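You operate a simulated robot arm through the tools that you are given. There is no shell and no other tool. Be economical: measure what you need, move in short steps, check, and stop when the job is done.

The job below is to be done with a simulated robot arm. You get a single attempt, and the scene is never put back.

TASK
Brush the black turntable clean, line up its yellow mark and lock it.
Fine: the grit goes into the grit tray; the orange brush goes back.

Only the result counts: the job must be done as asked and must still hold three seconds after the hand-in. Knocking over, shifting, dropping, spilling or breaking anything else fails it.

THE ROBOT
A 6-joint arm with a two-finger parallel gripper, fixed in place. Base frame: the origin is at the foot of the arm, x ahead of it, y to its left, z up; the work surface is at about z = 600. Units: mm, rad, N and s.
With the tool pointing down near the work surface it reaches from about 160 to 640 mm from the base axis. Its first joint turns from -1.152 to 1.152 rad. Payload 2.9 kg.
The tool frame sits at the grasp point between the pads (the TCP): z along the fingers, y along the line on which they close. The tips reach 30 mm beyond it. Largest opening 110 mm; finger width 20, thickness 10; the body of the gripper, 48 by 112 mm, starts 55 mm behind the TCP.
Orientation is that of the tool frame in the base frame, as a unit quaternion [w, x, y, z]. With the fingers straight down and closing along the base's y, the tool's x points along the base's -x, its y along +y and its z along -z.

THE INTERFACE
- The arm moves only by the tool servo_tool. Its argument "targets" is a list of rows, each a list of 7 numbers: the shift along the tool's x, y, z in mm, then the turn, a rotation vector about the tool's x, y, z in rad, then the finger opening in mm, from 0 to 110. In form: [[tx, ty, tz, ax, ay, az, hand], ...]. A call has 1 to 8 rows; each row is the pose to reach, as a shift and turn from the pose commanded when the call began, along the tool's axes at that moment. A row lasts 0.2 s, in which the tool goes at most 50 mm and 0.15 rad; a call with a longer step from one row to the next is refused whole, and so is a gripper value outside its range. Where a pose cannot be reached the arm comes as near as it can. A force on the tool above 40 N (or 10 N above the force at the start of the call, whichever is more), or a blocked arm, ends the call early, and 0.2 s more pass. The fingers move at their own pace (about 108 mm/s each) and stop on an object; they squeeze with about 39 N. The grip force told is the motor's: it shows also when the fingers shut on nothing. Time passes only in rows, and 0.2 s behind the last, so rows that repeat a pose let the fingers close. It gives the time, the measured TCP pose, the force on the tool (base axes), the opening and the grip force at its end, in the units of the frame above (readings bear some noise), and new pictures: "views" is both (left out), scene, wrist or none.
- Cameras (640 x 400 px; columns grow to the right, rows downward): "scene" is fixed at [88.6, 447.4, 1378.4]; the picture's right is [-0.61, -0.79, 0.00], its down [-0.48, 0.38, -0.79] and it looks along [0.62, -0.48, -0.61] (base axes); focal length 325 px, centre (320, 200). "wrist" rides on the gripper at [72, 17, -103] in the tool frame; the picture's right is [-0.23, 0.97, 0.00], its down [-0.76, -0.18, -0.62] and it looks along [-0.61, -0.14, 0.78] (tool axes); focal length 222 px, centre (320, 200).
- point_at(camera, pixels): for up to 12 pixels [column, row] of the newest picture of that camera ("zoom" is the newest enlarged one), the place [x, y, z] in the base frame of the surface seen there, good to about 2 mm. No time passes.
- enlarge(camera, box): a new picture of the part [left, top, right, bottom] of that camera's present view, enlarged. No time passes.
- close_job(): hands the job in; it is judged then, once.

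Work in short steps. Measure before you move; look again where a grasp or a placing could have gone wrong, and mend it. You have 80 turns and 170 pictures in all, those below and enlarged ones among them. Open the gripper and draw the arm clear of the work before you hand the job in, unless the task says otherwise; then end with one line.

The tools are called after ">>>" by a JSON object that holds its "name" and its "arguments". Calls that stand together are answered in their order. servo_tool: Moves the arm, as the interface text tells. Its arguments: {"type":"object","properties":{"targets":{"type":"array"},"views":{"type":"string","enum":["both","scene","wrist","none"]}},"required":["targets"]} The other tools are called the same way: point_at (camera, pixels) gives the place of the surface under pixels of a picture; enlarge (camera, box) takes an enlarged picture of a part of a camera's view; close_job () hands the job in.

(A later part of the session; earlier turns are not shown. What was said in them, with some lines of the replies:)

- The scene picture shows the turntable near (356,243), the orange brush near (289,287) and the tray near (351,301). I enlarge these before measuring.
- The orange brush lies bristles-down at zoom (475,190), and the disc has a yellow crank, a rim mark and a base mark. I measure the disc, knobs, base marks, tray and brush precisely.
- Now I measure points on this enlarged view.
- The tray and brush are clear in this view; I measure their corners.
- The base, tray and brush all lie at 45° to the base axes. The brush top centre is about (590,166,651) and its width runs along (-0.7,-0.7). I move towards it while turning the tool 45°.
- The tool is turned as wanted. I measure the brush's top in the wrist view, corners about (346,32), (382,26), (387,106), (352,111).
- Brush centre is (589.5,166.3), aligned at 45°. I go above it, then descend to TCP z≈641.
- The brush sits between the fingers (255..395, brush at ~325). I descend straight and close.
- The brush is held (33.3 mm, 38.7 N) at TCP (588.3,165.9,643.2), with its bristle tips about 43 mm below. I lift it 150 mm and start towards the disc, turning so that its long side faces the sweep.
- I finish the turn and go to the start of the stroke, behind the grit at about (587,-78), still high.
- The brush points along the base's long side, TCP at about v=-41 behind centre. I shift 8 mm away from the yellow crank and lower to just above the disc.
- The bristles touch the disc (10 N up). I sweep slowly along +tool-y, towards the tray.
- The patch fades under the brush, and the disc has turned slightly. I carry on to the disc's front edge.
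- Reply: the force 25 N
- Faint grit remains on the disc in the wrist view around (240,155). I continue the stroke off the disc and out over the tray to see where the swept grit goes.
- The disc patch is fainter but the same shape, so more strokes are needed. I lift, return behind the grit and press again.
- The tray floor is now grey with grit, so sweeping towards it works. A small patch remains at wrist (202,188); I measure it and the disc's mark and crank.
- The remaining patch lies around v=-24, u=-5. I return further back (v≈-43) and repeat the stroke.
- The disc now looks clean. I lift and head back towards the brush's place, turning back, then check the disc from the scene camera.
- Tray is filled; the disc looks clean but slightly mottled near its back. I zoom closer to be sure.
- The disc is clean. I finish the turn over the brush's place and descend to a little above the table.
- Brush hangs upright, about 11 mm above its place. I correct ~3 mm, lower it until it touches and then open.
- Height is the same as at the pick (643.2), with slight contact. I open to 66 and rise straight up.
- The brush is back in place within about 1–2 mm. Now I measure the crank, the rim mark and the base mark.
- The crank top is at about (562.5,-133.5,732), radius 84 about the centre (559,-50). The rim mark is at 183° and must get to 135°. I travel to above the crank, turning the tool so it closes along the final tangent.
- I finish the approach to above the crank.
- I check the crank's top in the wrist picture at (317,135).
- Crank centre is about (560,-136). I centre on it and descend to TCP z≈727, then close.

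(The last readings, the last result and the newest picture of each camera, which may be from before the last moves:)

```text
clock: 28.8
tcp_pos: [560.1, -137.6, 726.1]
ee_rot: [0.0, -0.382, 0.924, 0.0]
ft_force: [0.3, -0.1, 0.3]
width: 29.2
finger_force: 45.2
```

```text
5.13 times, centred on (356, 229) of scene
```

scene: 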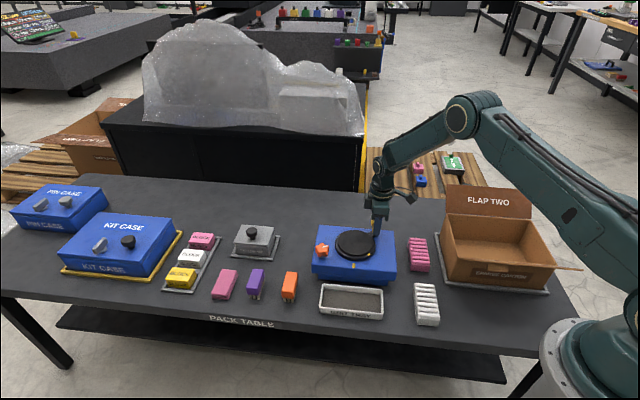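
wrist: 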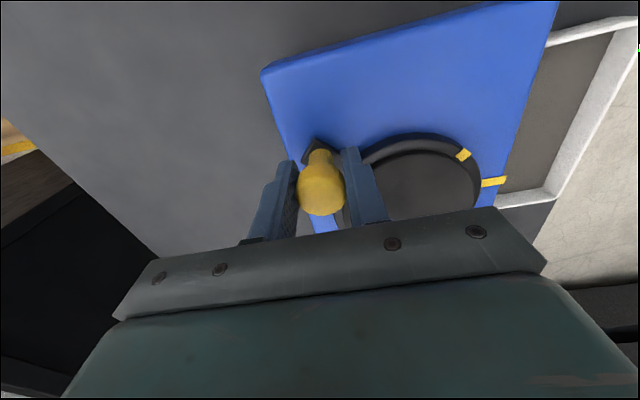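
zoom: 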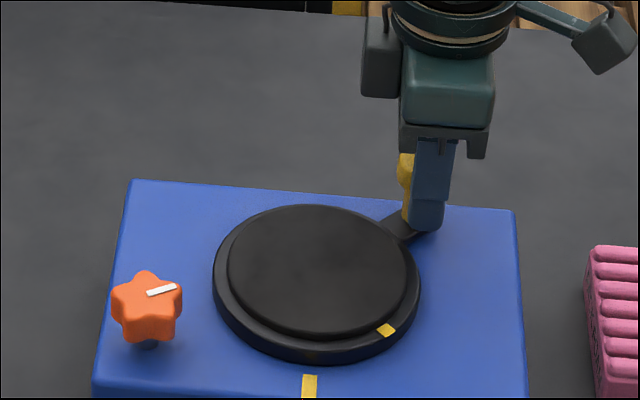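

The crank is gripped (29 mm) near the pad edge; its centre agrees with (563,-132.5), 47.6° short of the end. I drive it along the arc, stopping about 6° short to check.

>>> {"name": "servo_tool", "arguments": {"targets": [[3.8, 3.8, 0, 0, 0, 0, 15], [7.6, 7.9, 0, 0, 0, 0, 15], [13.6, 16, 0, 0, 0, 0, 15], [18.5, 24.8, 0, 0, 0, 0, 15], [22.4, 34.1, 0, 0, 0, 0, 15], [25.1, 43.8, 0, 0, 0, 0, 15], [26.4, 52.4, 0, 0, 0, 0, 15]]}}

>>> {"name": "enlarge", "arguments": {"camera": "scene", "box": [308, 208, 404, 268]}}

```text
clock: 30.4
tcp_pos: [503.6, -118.1, 726.5]
ee_rot: [-0.001, -0.384, 0.923, 0.0]
ft_force: [0.6, -8.0, 5.4]
width: 28.6
finger_force: 45.4
```

scene: 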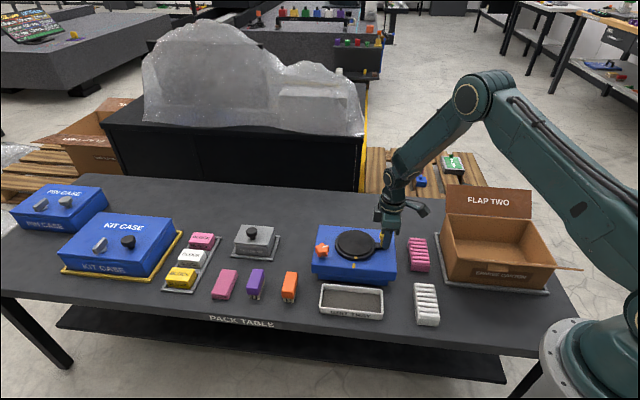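
wrist: 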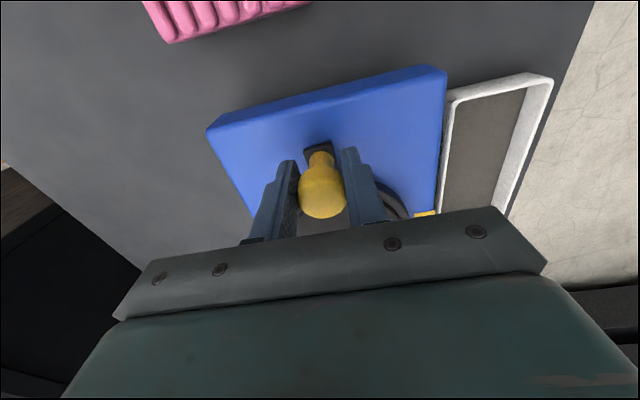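

```text
6.67 times, centred on (356, 238) of scene
```

zoom: 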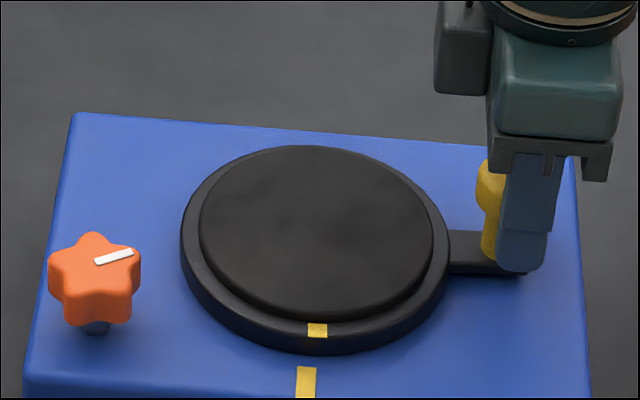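

The mark is at zoom (317,331), close to the base mark (306,383). I measure both.

>>> {"name": "point_at", "arguments": {"camera": "zoom", "pixels": [[317, 331], [308, 327], [327, 335], [317, 325], [306, 370], [306, 395], [298, 382], [314, 382]]}}

>>> {"name": "enlarge", "arguments": {"camera": "scene", "box": [340, 248, 372, 268]}}

```text
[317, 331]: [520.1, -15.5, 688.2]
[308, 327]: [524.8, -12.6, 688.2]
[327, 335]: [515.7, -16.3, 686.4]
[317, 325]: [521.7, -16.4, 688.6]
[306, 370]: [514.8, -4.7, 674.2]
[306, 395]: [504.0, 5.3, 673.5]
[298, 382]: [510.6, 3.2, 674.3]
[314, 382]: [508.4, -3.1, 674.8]
```

```text
16.00 times, centred on (356, 258) of scene
```

zoom: 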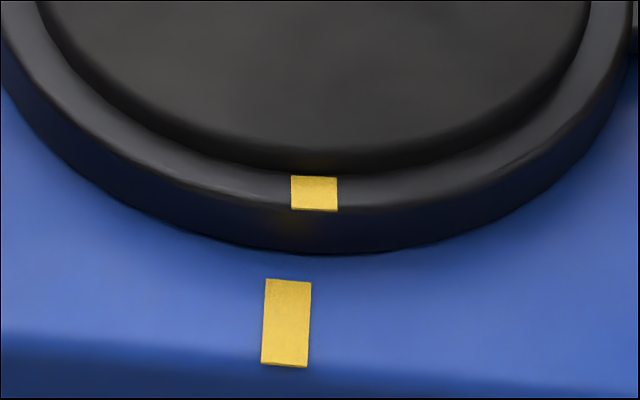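

The rim mark is about 2.9° (≈4.3 mm at the crank) short. I nudge the crank 4.2 mm further along +tool-y.

>>> {"name": "servo_tool", "arguments": {"targets": [[0.1, 2, 0, 0, 0, 0, 15], [0.1, 4.2, 0, 0, 0, 0, 15], [0.1, 4.2, 0, 0, 0, 0, 15]], "views": "none"}}

>>> {"name": "enlarge", "arguments": {"camera": "scene", "box": [340, 248, 372, 268]}}

```text
clock: 31.2
tcp_pos: [502.4, -116.4, 726.6]
ee_rot: [0.001, -0.383, 0.924, 0.0]
ft_force: [1.7, -7.6, 0.6]
width: 28.6
finger_force: 44.8
```

```text
16.00 times, centred on (356, 258) of scene
```

zoom: 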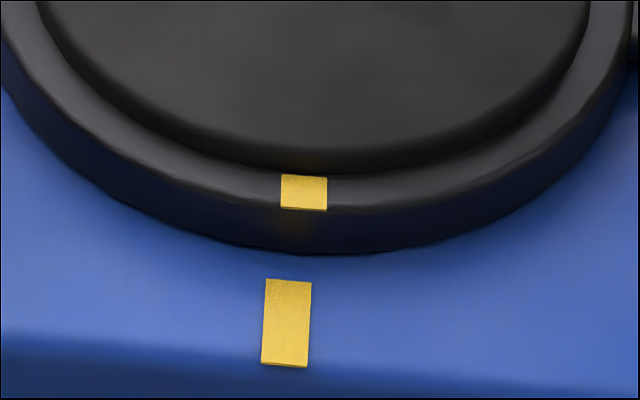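

It moved about half way (mark now at zoom x 304). I measure the new offset.

>>> {"name": "point_at", "arguments": {"camera": "zoom", "pixels": [[304, 192], [295, 185], [313, 185], [295, 200], [313, 200], [288, 295], [287, 322], [286, 350], [275, 320], [300, 320]]}}

```text
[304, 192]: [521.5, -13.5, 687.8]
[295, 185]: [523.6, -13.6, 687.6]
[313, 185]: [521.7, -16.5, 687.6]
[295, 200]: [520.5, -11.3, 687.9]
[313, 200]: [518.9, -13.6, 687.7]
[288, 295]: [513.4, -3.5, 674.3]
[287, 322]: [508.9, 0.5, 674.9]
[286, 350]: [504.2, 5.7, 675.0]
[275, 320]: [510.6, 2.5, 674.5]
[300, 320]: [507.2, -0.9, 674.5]
```

Mark is still ~1.4 mm (1.6°) short; the arm lags the command a bit. I push 3.5 mm more and re-check.

>>> {"name": "servo_tool", "arguments": {"targets": [[0, 2, 0, 0, 0, 0, 15], [0, 3.5, 0, 0, 0, 0, 15], [0, 3.5, 0, 0, 0, 0, 15]], "views": "none"}}

>>> {"name": "enlarge", "arguments": {"camera": "scene", "box": [340, 248, 372, 268]}}

>>> {"name": "point_at", "arguments": {"camera": "zoom", "pixels": [[285, 185], [305, 185], [285, 200], [305, 200], [295, 192], [288, 295], [287, 322], [286, 350], [275, 320], [300, 320]]}}

```text
clock: 32.0
tcp_pos: [499.9, -115.3, 725.8]
ee_rot: [0.001, -0.381, 0.924, 0.0]
ft_force: [2.0, -12.7, 1.9]
width: 28.4
finger_force: 44.8
```

```text
16.00 times, centred on (356, 258) of scene
```

zoom: 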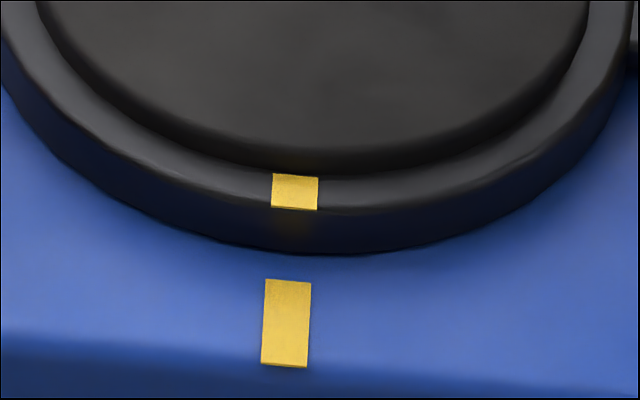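

```text
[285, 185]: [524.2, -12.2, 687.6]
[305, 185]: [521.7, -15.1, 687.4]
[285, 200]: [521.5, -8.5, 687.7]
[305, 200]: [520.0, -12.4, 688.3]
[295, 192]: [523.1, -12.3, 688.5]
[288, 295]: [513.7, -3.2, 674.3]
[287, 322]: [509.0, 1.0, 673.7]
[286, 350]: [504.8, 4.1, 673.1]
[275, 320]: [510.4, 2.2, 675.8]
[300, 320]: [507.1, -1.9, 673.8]
```

The mark lines up now (295 vs expected ~296). I relax the push by 1.5 mm, open, and rise, then check that it stayed.

>>> {"name": "servo_tool", "arguments": {"targets": [[0, -1.5, 0, 0, 0, 0, 15], [0, -1.5, 0, 0, 0, 0, 60], [0, -1.5, 0, 0, 0, 0, 60], [0, -1.5, -30, 0, 0, 0, 60], [0, -1.5, -70, 0, 0, 0, 60]], "views": "wrist"}}

>>> {"name": "enlarge", "arguments": {"camera": "scene", "box": [340, 248, 372, 268]}}

>>> {"name": "enlarge", "arguments": {"camera": "scene", "box": [310, 232, 336, 258]}}

```text
clock: 33.2
tcp_pos: [499.6, -113.9, 796.9]
ee_rot: [-0.001, -0.383, 0.924, 0.001]
ft_force: [1.1, 0.1, -0.1]
width: 59.7
finger_force: 0.0
```

wrist: 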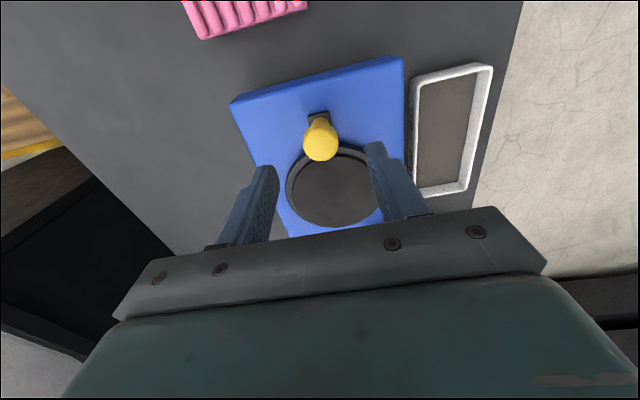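

```text
16.00 times, centred on (356, 258) of scene
```

zoom: 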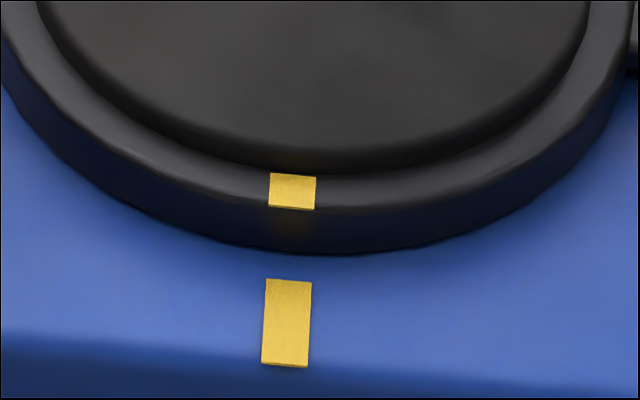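

```text
15.38 times, centred on (323, 245) of scene
```

zoom: 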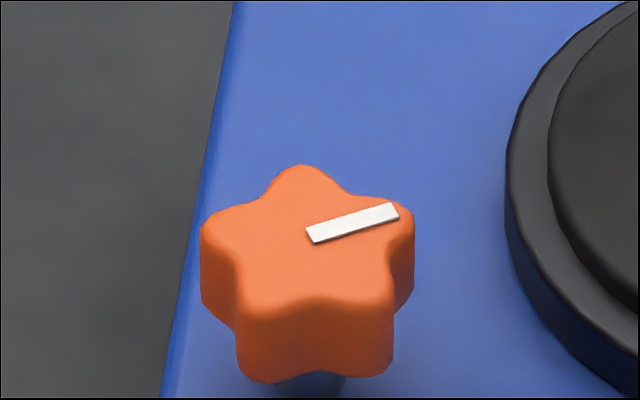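

The mark stays aligned. The orange lock knob is centred near (590,49), top z≈711, its pointer towards the disc. I move above it, keeping the present orientation, and measure from the wrist view.

>>> {"name": "servo_tool", "arguments": {"targets": [[-36, 10, 0, 0, 0, 0, 64], [-72, 20, 0, 0, 0, 0, 64], [-108, 31, 0, 0, 0, 0, 64], [-144, 41, 0, 0, 0, 0, 64], [-179, 51.3, 0, 0, 0, 0, 64]]}}

>>> {"name": "enlarge", "arguments": {"camera": "wrist", "box": [240, 60, 400, 190]}}

```text
clock: 34.4
tcp_pos: [593.3, 49.4, 798.5]
ee_rot: [-0.001, -0.382, 0.924, 0.0]
ft_force: [-0.1, 0.1, -0.6]
width: 64.0
finger_force: 0.1
```

scene: 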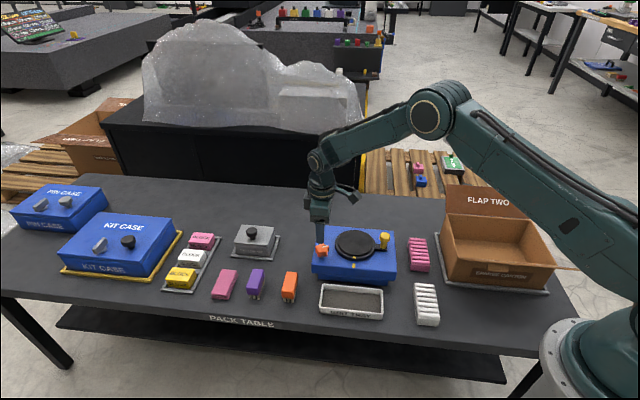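
wrist: 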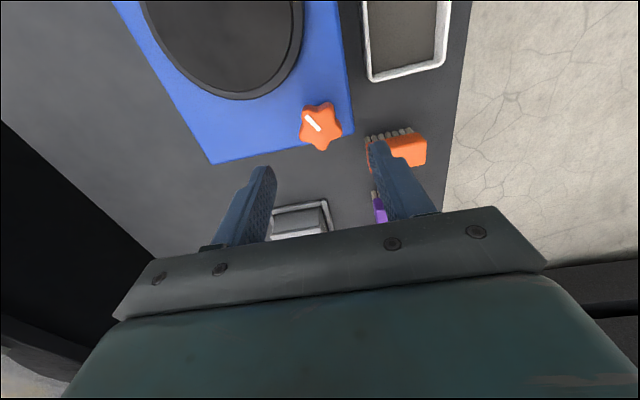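

```text
3.08 times, centred on (320, 125) of wrist
```

zoom: 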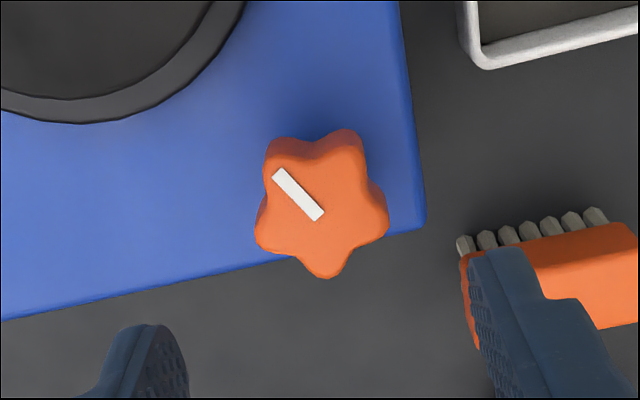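

Clear view of the star knob; I measure its lobes and pointer.

>>> {"name": "point_at", "arguments": {"camera": "zoom", "pixels": [[321, 205], [278, 176], [318, 215], [274, 160], [350, 150], [382, 222], [328, 268], [262, 236]]}}

```text
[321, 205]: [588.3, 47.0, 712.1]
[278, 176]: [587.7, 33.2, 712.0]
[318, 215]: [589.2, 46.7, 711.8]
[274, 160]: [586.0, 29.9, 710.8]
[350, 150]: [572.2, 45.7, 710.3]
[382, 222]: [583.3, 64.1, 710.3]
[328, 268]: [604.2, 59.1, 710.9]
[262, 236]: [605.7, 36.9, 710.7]
```

Knob centre is (590.3,47.1), lobes of radius 18; an axis at 148° gives a flat grip. I turn -0.22 rad, centre, and descend to z≈712.

>>> {"name": "servo_tool", "arguments": {"targets": [[3.7, 0.5, 10, 0, 0, -0.11, 64], [3.7, 0.5, 40, 0, 0, -0.22, 64], [3.7, 0.5, 70, 0, 0, -0.22, 64], [3.7, 0.5, 86, 0, 0, -0.22, 64], [3.7, 0.5, 86, 0, 0, -0.22, 64]]}}

>>> {"name": "enlarge", "arguments": {"camera": "scene", "box": [300, 215, 380, 265]}}

```text
clock: 35.6
tcp_pos: [587.8, 46.9, 710.2]
ee_rot: [0.0, -0.482, 0.876, 0.0]
ft_force: [-0.7, 0.9, 0.5]
width: 64.0
finger_force: 0.0
```

scene: 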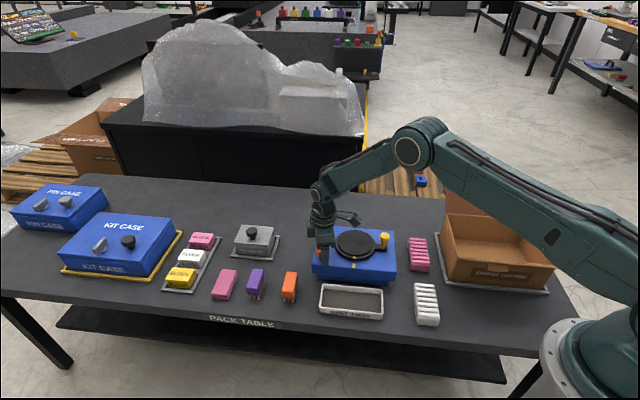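
wrist: 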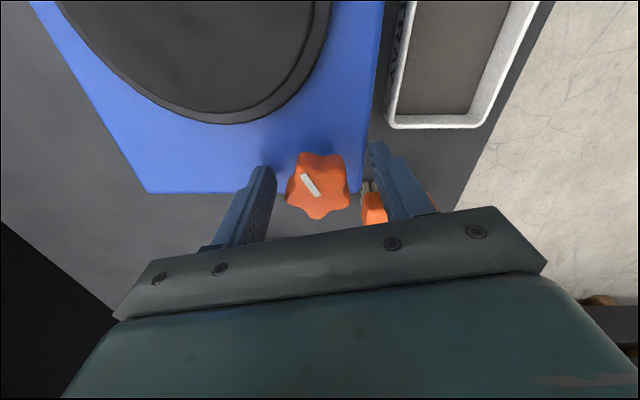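

```text
8.00 times, centred on (340, 240) of scene
```

zoom: 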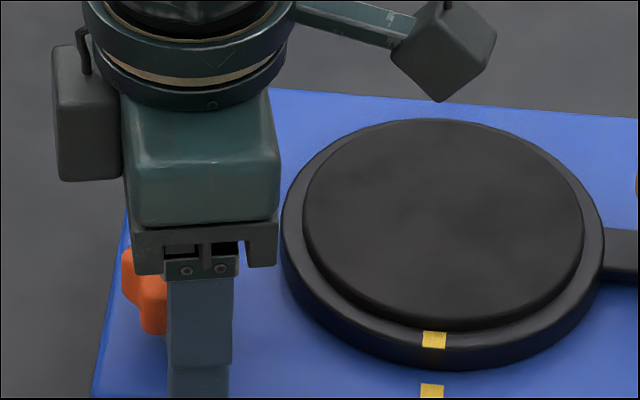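

The gripper sits ~4 mm to the disc side of the knob centre (zoom 200 vs 177). I shift 4 mm back along tool x and close.

>>> {"name": "servo_tool", "arguments": {"targets": [[-4, 0, 0, 0, 0, 0, 64], [-4, 0, 0, 0, 0, 0, 25], [-4, 0, 0, 0, 0, 0, 25], [-4, 0, 0, 0, 0, 0, 25]]}}

>>> {"name": "enlarge", "arguments": {"camera": "wrist", "box": [200, 110, 440, 240]}}

```text
clock: 36.6
tcp_pos: [590.4, 49.6, 710.8]
ee_rot: [0.002, -0.481, 0.877, -0.001]
ft_force: [13.8, -6.9, -10.0]
width: 36.3
finger_force: 44.9
```

scene: 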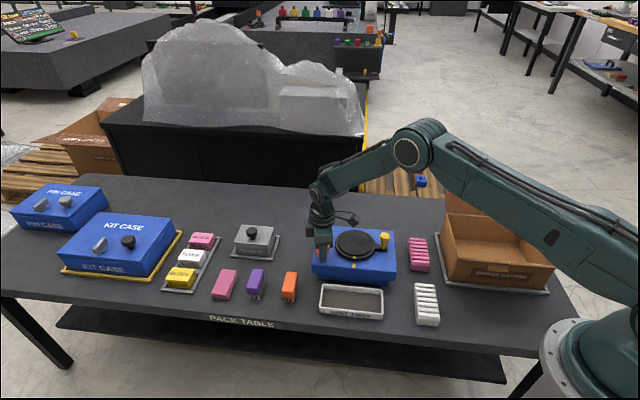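
wrist: 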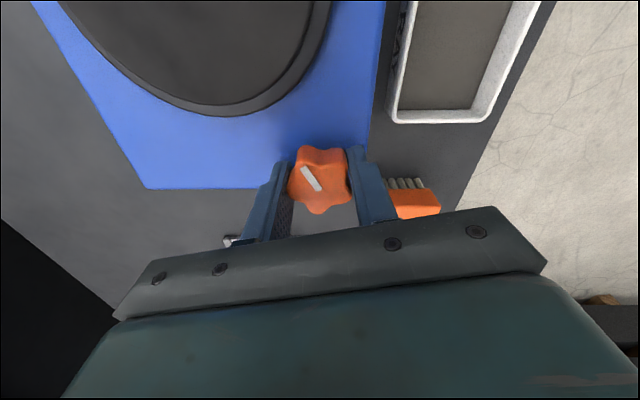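

```text
2.67 times, centred on (320, 175) of wrist
```

zoom: 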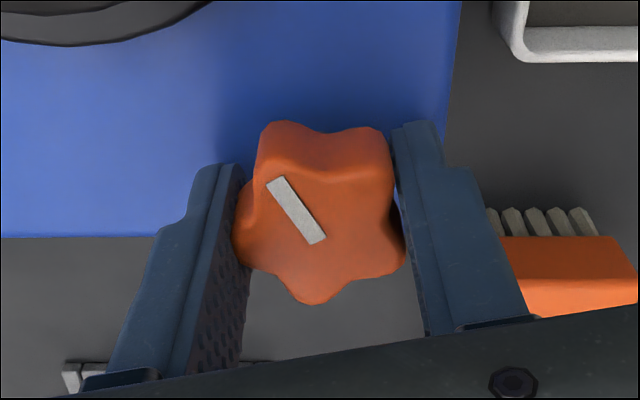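

Grip is centred (knob at (320,190), where the TCP projects), with a 15 N side load along tool y. I relax it and turn clockwise (+z of the tool) in steps.

>>> {"name": "servo_tool", "arguments": {"targets": [[0, -1.5, 0, 0, 0, 0, 25], [0, -1.5, 0, 0, 0, 0.1, 25], [0, -1.5, 0, 0, 0, 0.2, 25], [0, -1.5, 0, 0, 0, 0.3, 25], [0, -1.5, 0, 0, 0, 0.4, 25]]}}

>>> {"name": "enlarge", "arguments": {"camera": "wrist", "box": [200, 110, 440, 240]}}

```text
clock: 37.8
tcp_pos: [591.6, 49.9, 709.8]
ee_rot: [0.0, -0.298, 0.955, 0.0]
ft_force: [10.3, -2.4, -6.9]
width: 35.7
finger_force: 45.0
```

scene: 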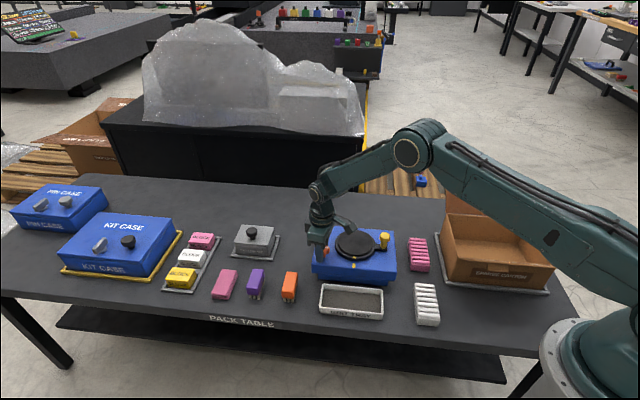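
wrist: 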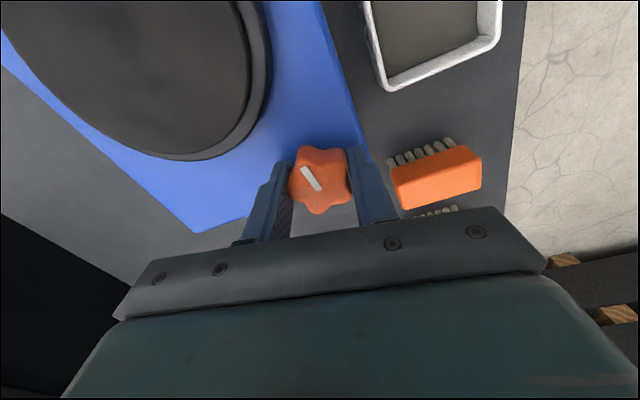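

```text
2.67 times, centred on (320, 175) of wrist
```

zoom: 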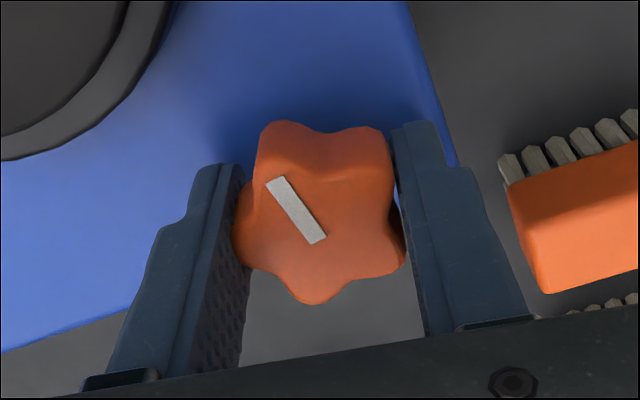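

The knob turns freely clockwise with the gripper (23° so far). I continue, watching for a stop.

>>> {"name": "servo_tool", "arguments": {"targets": [[0, -1, 0, 0, 0, 0.1, 25], [0, -1, 0, 0, 0, 0.2, 25], [0, -1, 0, 0, 0, 0.3, 25], [0, -1, 0, 0, 0, 0.4, 25], [0, -1, 0, 0, 0, 0.5, 25], [0, -1, 0, 0, 0, 0.6, 25]]}}

>>> {"name": "enlarge", "arguments": {"camera": "wrist", "box": [200, 110, 440, 240]}}

```text
clock: 39.2
tcp_pos: [591.7, 48.8, 710.7]
ee_rot: [-0.001, -0.003, 1.0, 0.0]
ft_force: [11.0, 6.3, -16.9]
width: 35.9
finger_force: 44.8
```

scene: 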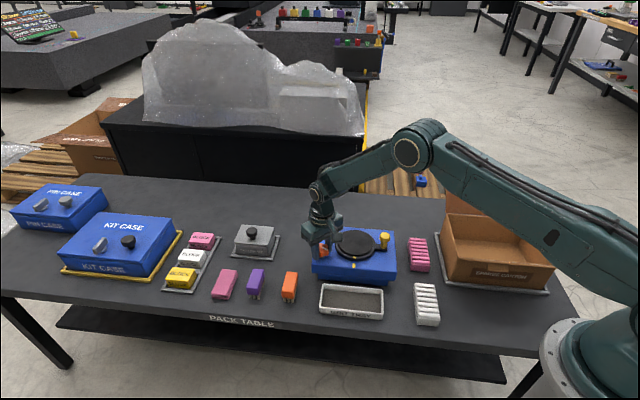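
wrist: 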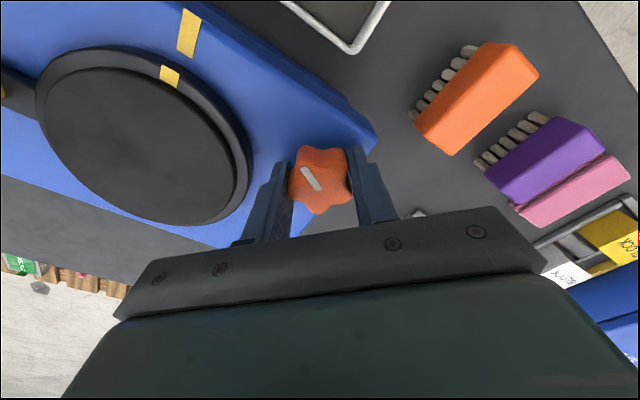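

```text
2.67 times, centred on (320, 175) of wrist
```

zoom: 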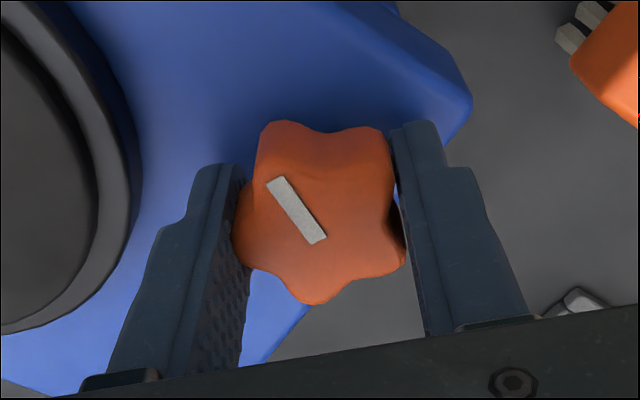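

One radian turned, still following without slip. The knob seems to pull down a little (-17 N), so I ease 1 mm down and turn on.

>>> {"name": "servo_tool", "arguments": {"targets": [[1, 0, 1, 0, 0, 0.1, 25], [1, 0, 1, 0, 0, 0.2, 25], [1, 0, 1, 0, 0, 0.3, 25], [1, 0, 1, 0, 0, 0.4, 25], [1, 0, 1, 0, 0, 0.5, 25], [1, 0, 1, 0, 0, 0.58, 25]]}}

>>> {"name": "enlarge", "arguments": {"camera": "wrist", "box": [200, 110, 440, 240]}}

```text
clock: 40.6
tcp_pos: [591.3, 49.5, 709.8]
ee_rot: [0.001, 0.285, 0.959, 0.0]
ft_force: [9.4, 6.4, 1.7]
width: 36.0
finger_force: 44.6
```

scene: 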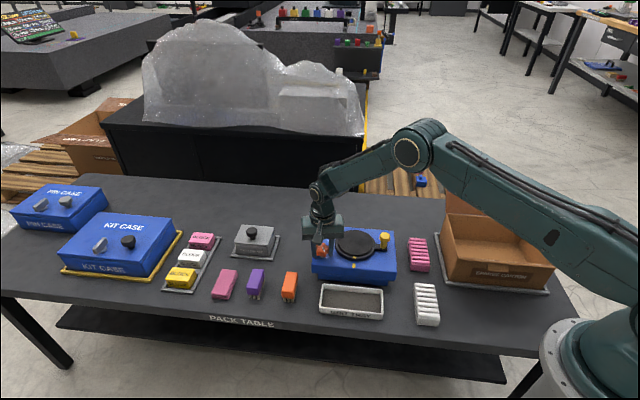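
wrist: 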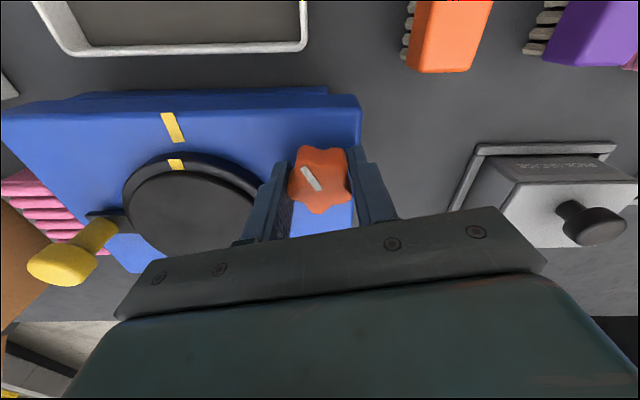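

```text
2.67 times, centred on (320, 175) of wrist
```

zoom: 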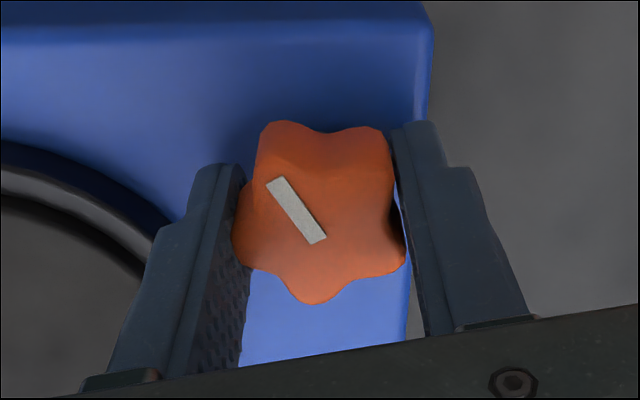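

90° turned and no stop yet. I go on another 0.6 rad, watching for lag or slip.

>>> {"name": "servo_tool", "arguments": {"targets": [[0.5, 0, 0, 0, 0, 0.1, 25], [0.5, 0, 0, 0, 0, 0.2, 25], [0.5, 0, 0, 0, 0, 0.3, 25], [0.5, 0, 0, 0, 0, 0.4, 25], [0.5, 0, 0, 0, 0, 0.5, 25], [0.5, 0, 0, 0, 0, 0.6, 25]], "views": "wrist"}}

>>> {"name": "enlarge", "arguments": {"camera": "wrist", "box": [200, 110, 440, 240]}}

```text
clock: 42.0
tcp_pos: [590.7, 49.6, 710.7]
ee_rot: [0.0, 0.553, 0.833, 0.001]
ft_force: [7.3, 4.6, 12.3]
width: 36.7
finger_force: 44.8
```

wrist: 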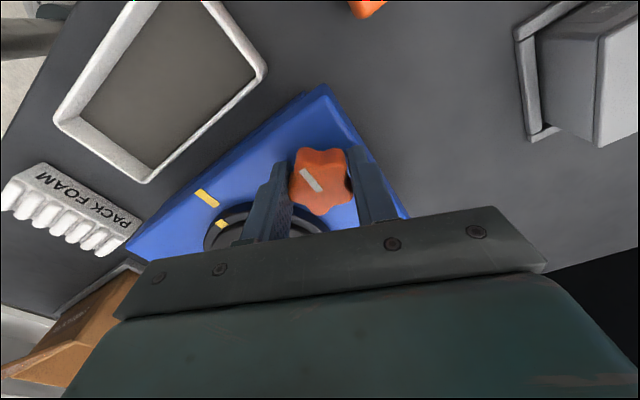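

```text
2.67 times, centred on (320, 175) of wrist
```

zoom: 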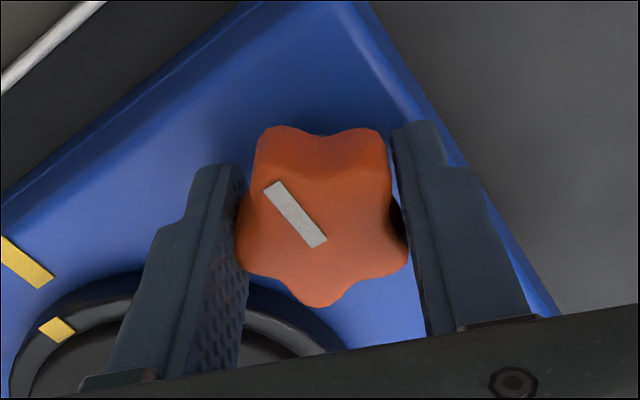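

Slight lag now (~3°, width 36.0→36.7), as if reaching a stop near 120°. I turn 0.2 rad more to confirm.

>>> {"name": "servo_tool", "arguments": {"targets": [[0, 0, 0, 0, 0, 0.07, 25], [0, 0, 0, 0, 0, 0.14, 25], [0, 0, 0, 0, 0, 0.2, 25]], "views": "wrist"}}

>>> {"name": "enlarge", "arguments": {"camera": "wrist", "box": [200, 110, 440, 240]}}

```text
clock: 42.8
tcp_pos: [590.2, 48.8, 708.1]
ee_rot: [0.0, 0.635, 0.772, 0.001]
ft_force: [11.8, 9.4, 5.8]
width: 37.8
finger_force: 45.2
```

wrist: 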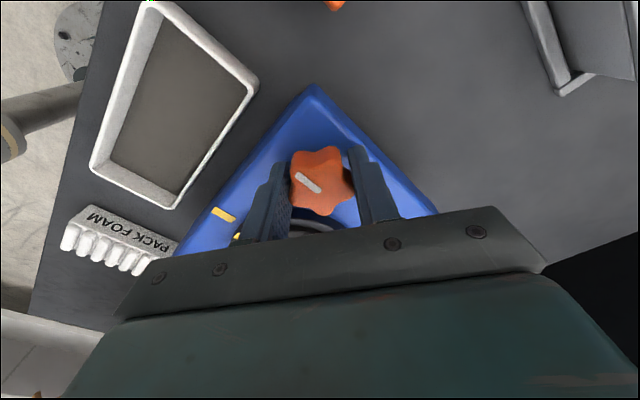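

```text
2.67 times, centred on (320, 175) of wrist
```

zoom: 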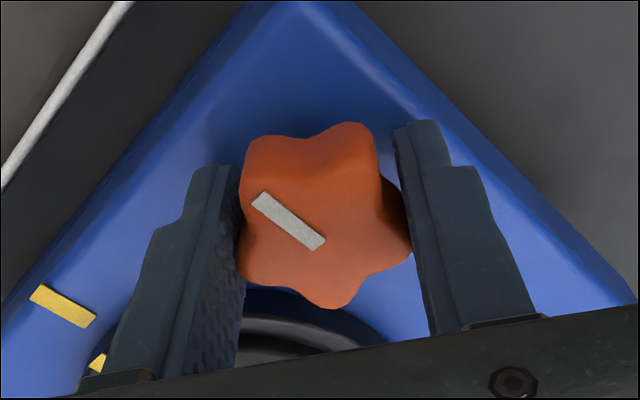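

The knob now slips in the fingers: it is at its stop, about 120°. I open in place and rise, then check the mark and knob.

>>> {"name": "servo_tool", "arguments": {"targets": [[0, 0, 0, 0, 0, 0, 64], [0, 0, 0, 0, 0, 0, 64], [0, 0, -20, 0, 0, 0, 64], [0, 0, -60, 0, 0, 0, 64], [0, 0, -105, 0, 0, 0, 64]], "views": "scene"}}

>>> {"name": "enlarge", "arguments": {"camera": "scene", "box": [340, 248, 372, 268]}}

>>> {"name": "enlarge", "arguments": {"camera": "scene", "box": [308, 208, 404, 268]}}

```text
clock: 44.0
tcp_pos: [587.9, 48.1, 813.7]
ee_rot: [-0.001, 0.635, 0.773, 0.0]
ft_force: [-0.2, 0.3, -0.3]
width: 64.0
finger_force: 0.0
```

scene: 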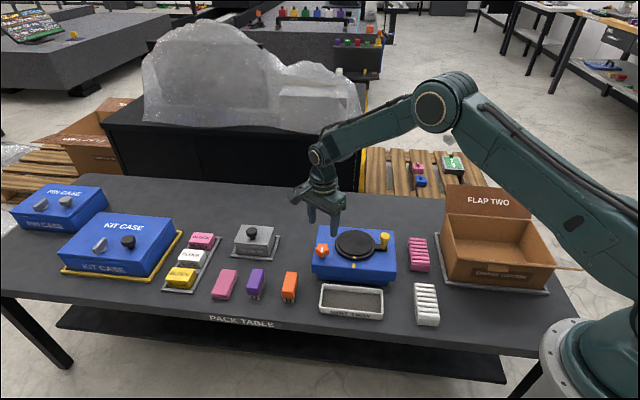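

```text
16.00 times, centred on (356, 258) of scene
```

zoom: 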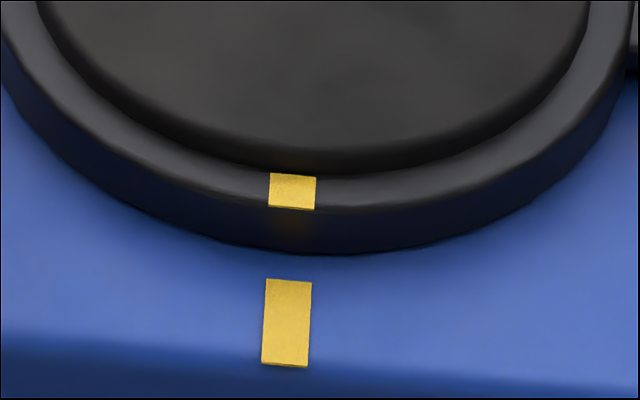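

```text
6.67 times, centred on (356, 238) of scene
```

zoom: 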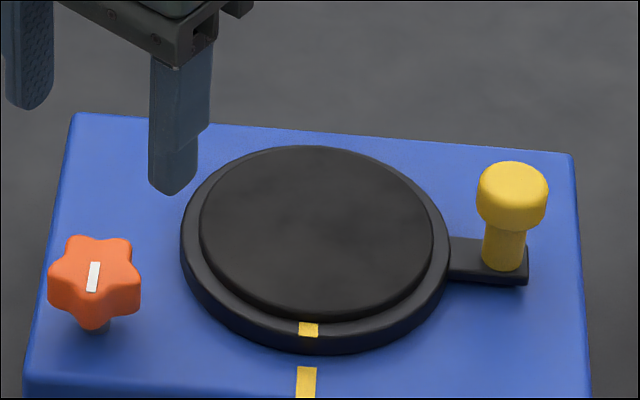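

The pointer now points straight at the front edge and the mark stays lined up. I measure the alignment once more.

>>> {"name": "enlarge", "arguments": {"camera": "scene", "box": [340, 248, 372, 268]}}

>>> {"name": "point_at", "arguments": {"camera": "zoom", "pixels": [[280, 182], [305, 182], [280, 202], [305, 202], [292, 192], [286, 192], [298, 192], [270, 300], [305, 300], [268, 350], [303, 350], [287, 325]]}}

```text
16.00 times, centred on (356, 258) of scene
```

zoom: 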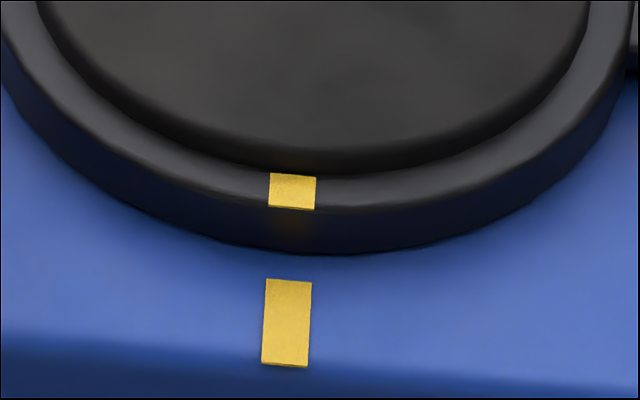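

```text
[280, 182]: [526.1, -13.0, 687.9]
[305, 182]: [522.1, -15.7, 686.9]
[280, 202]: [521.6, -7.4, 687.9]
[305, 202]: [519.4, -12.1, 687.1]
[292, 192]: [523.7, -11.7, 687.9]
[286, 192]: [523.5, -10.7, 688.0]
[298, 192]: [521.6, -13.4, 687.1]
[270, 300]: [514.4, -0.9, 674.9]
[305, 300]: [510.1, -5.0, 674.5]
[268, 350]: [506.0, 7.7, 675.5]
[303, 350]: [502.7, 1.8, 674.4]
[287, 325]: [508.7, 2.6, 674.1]
```

Alignment error is about 0.7 mm (<1°) and the knob is at its stop. I draw the arm up and clear, opening the gripper, and take a last look.

>>> {"name": "servo_tool", "arguments": {"targets": [[0, 0, -40, 0, 0, -0.14, 80], [0, 0, -80, 0, 0, -0.28, 100], [0, 0, -120, 0, 0, -0.42, 110], [0, 0, -150, 0, 0, -0.56, 110], [0, -30, -160, 0, 0, -0.7, 110], [0, -60, -160, 0, 0, -0.84, 110], [0, -90, -160, 0, 0, -0.98, 110]]}}

>>> {"name": "enlarge", "arguments": {"camera": "scene", "box": [200, 200, 440, 350]}}

```text
clock: 45.6
tcp_pos: [501.4, 31.3, 973.8]
ee_rot: [0.0, 0.196, 0.981, 0.0]
ft_force: [0.3, 0.0, 0.1]
width: 110.3
finger_force: 0.0
```

scene: 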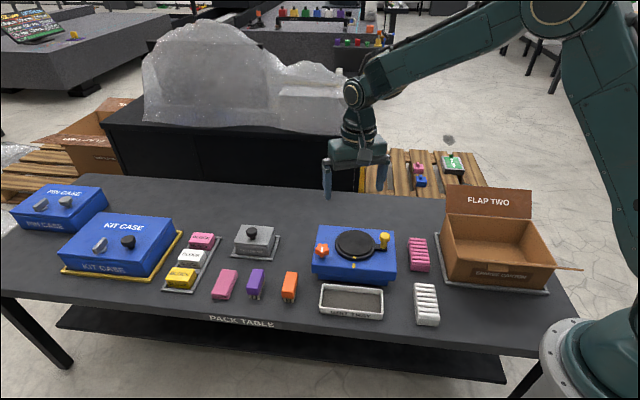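
wrist: 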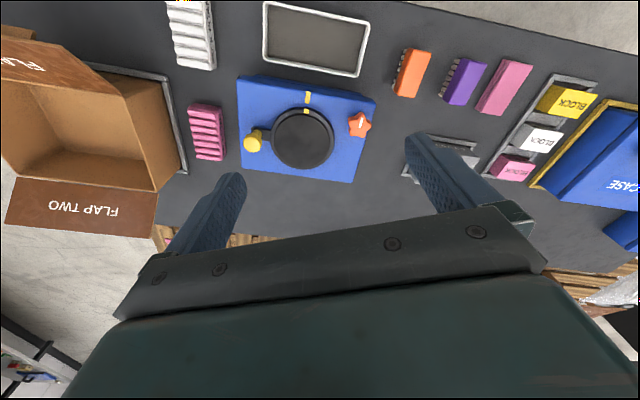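

```text
2.67 times, centred on (320, 275) of scene
```

zoom: 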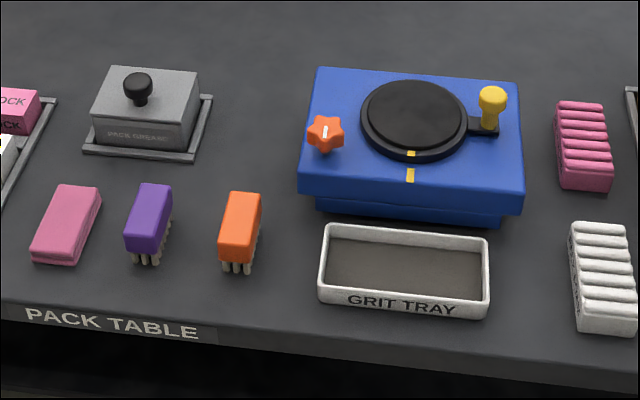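

The disc is clean, the grit is in the tray, the brush is back, the marks line up and the knob is at its stop. The arm is clear, so I hand in.

>>> {"name": "close_job", "arguments": {}}

```text
The job is handed in.
```

I brushed the turntable clean into the grit tray, put the orange brush back within about 2 mm, lined up the yellow mark to within about 1° and turned the orange knob clockwise to its stop to lock it; I did not push on the crank to test the lock.
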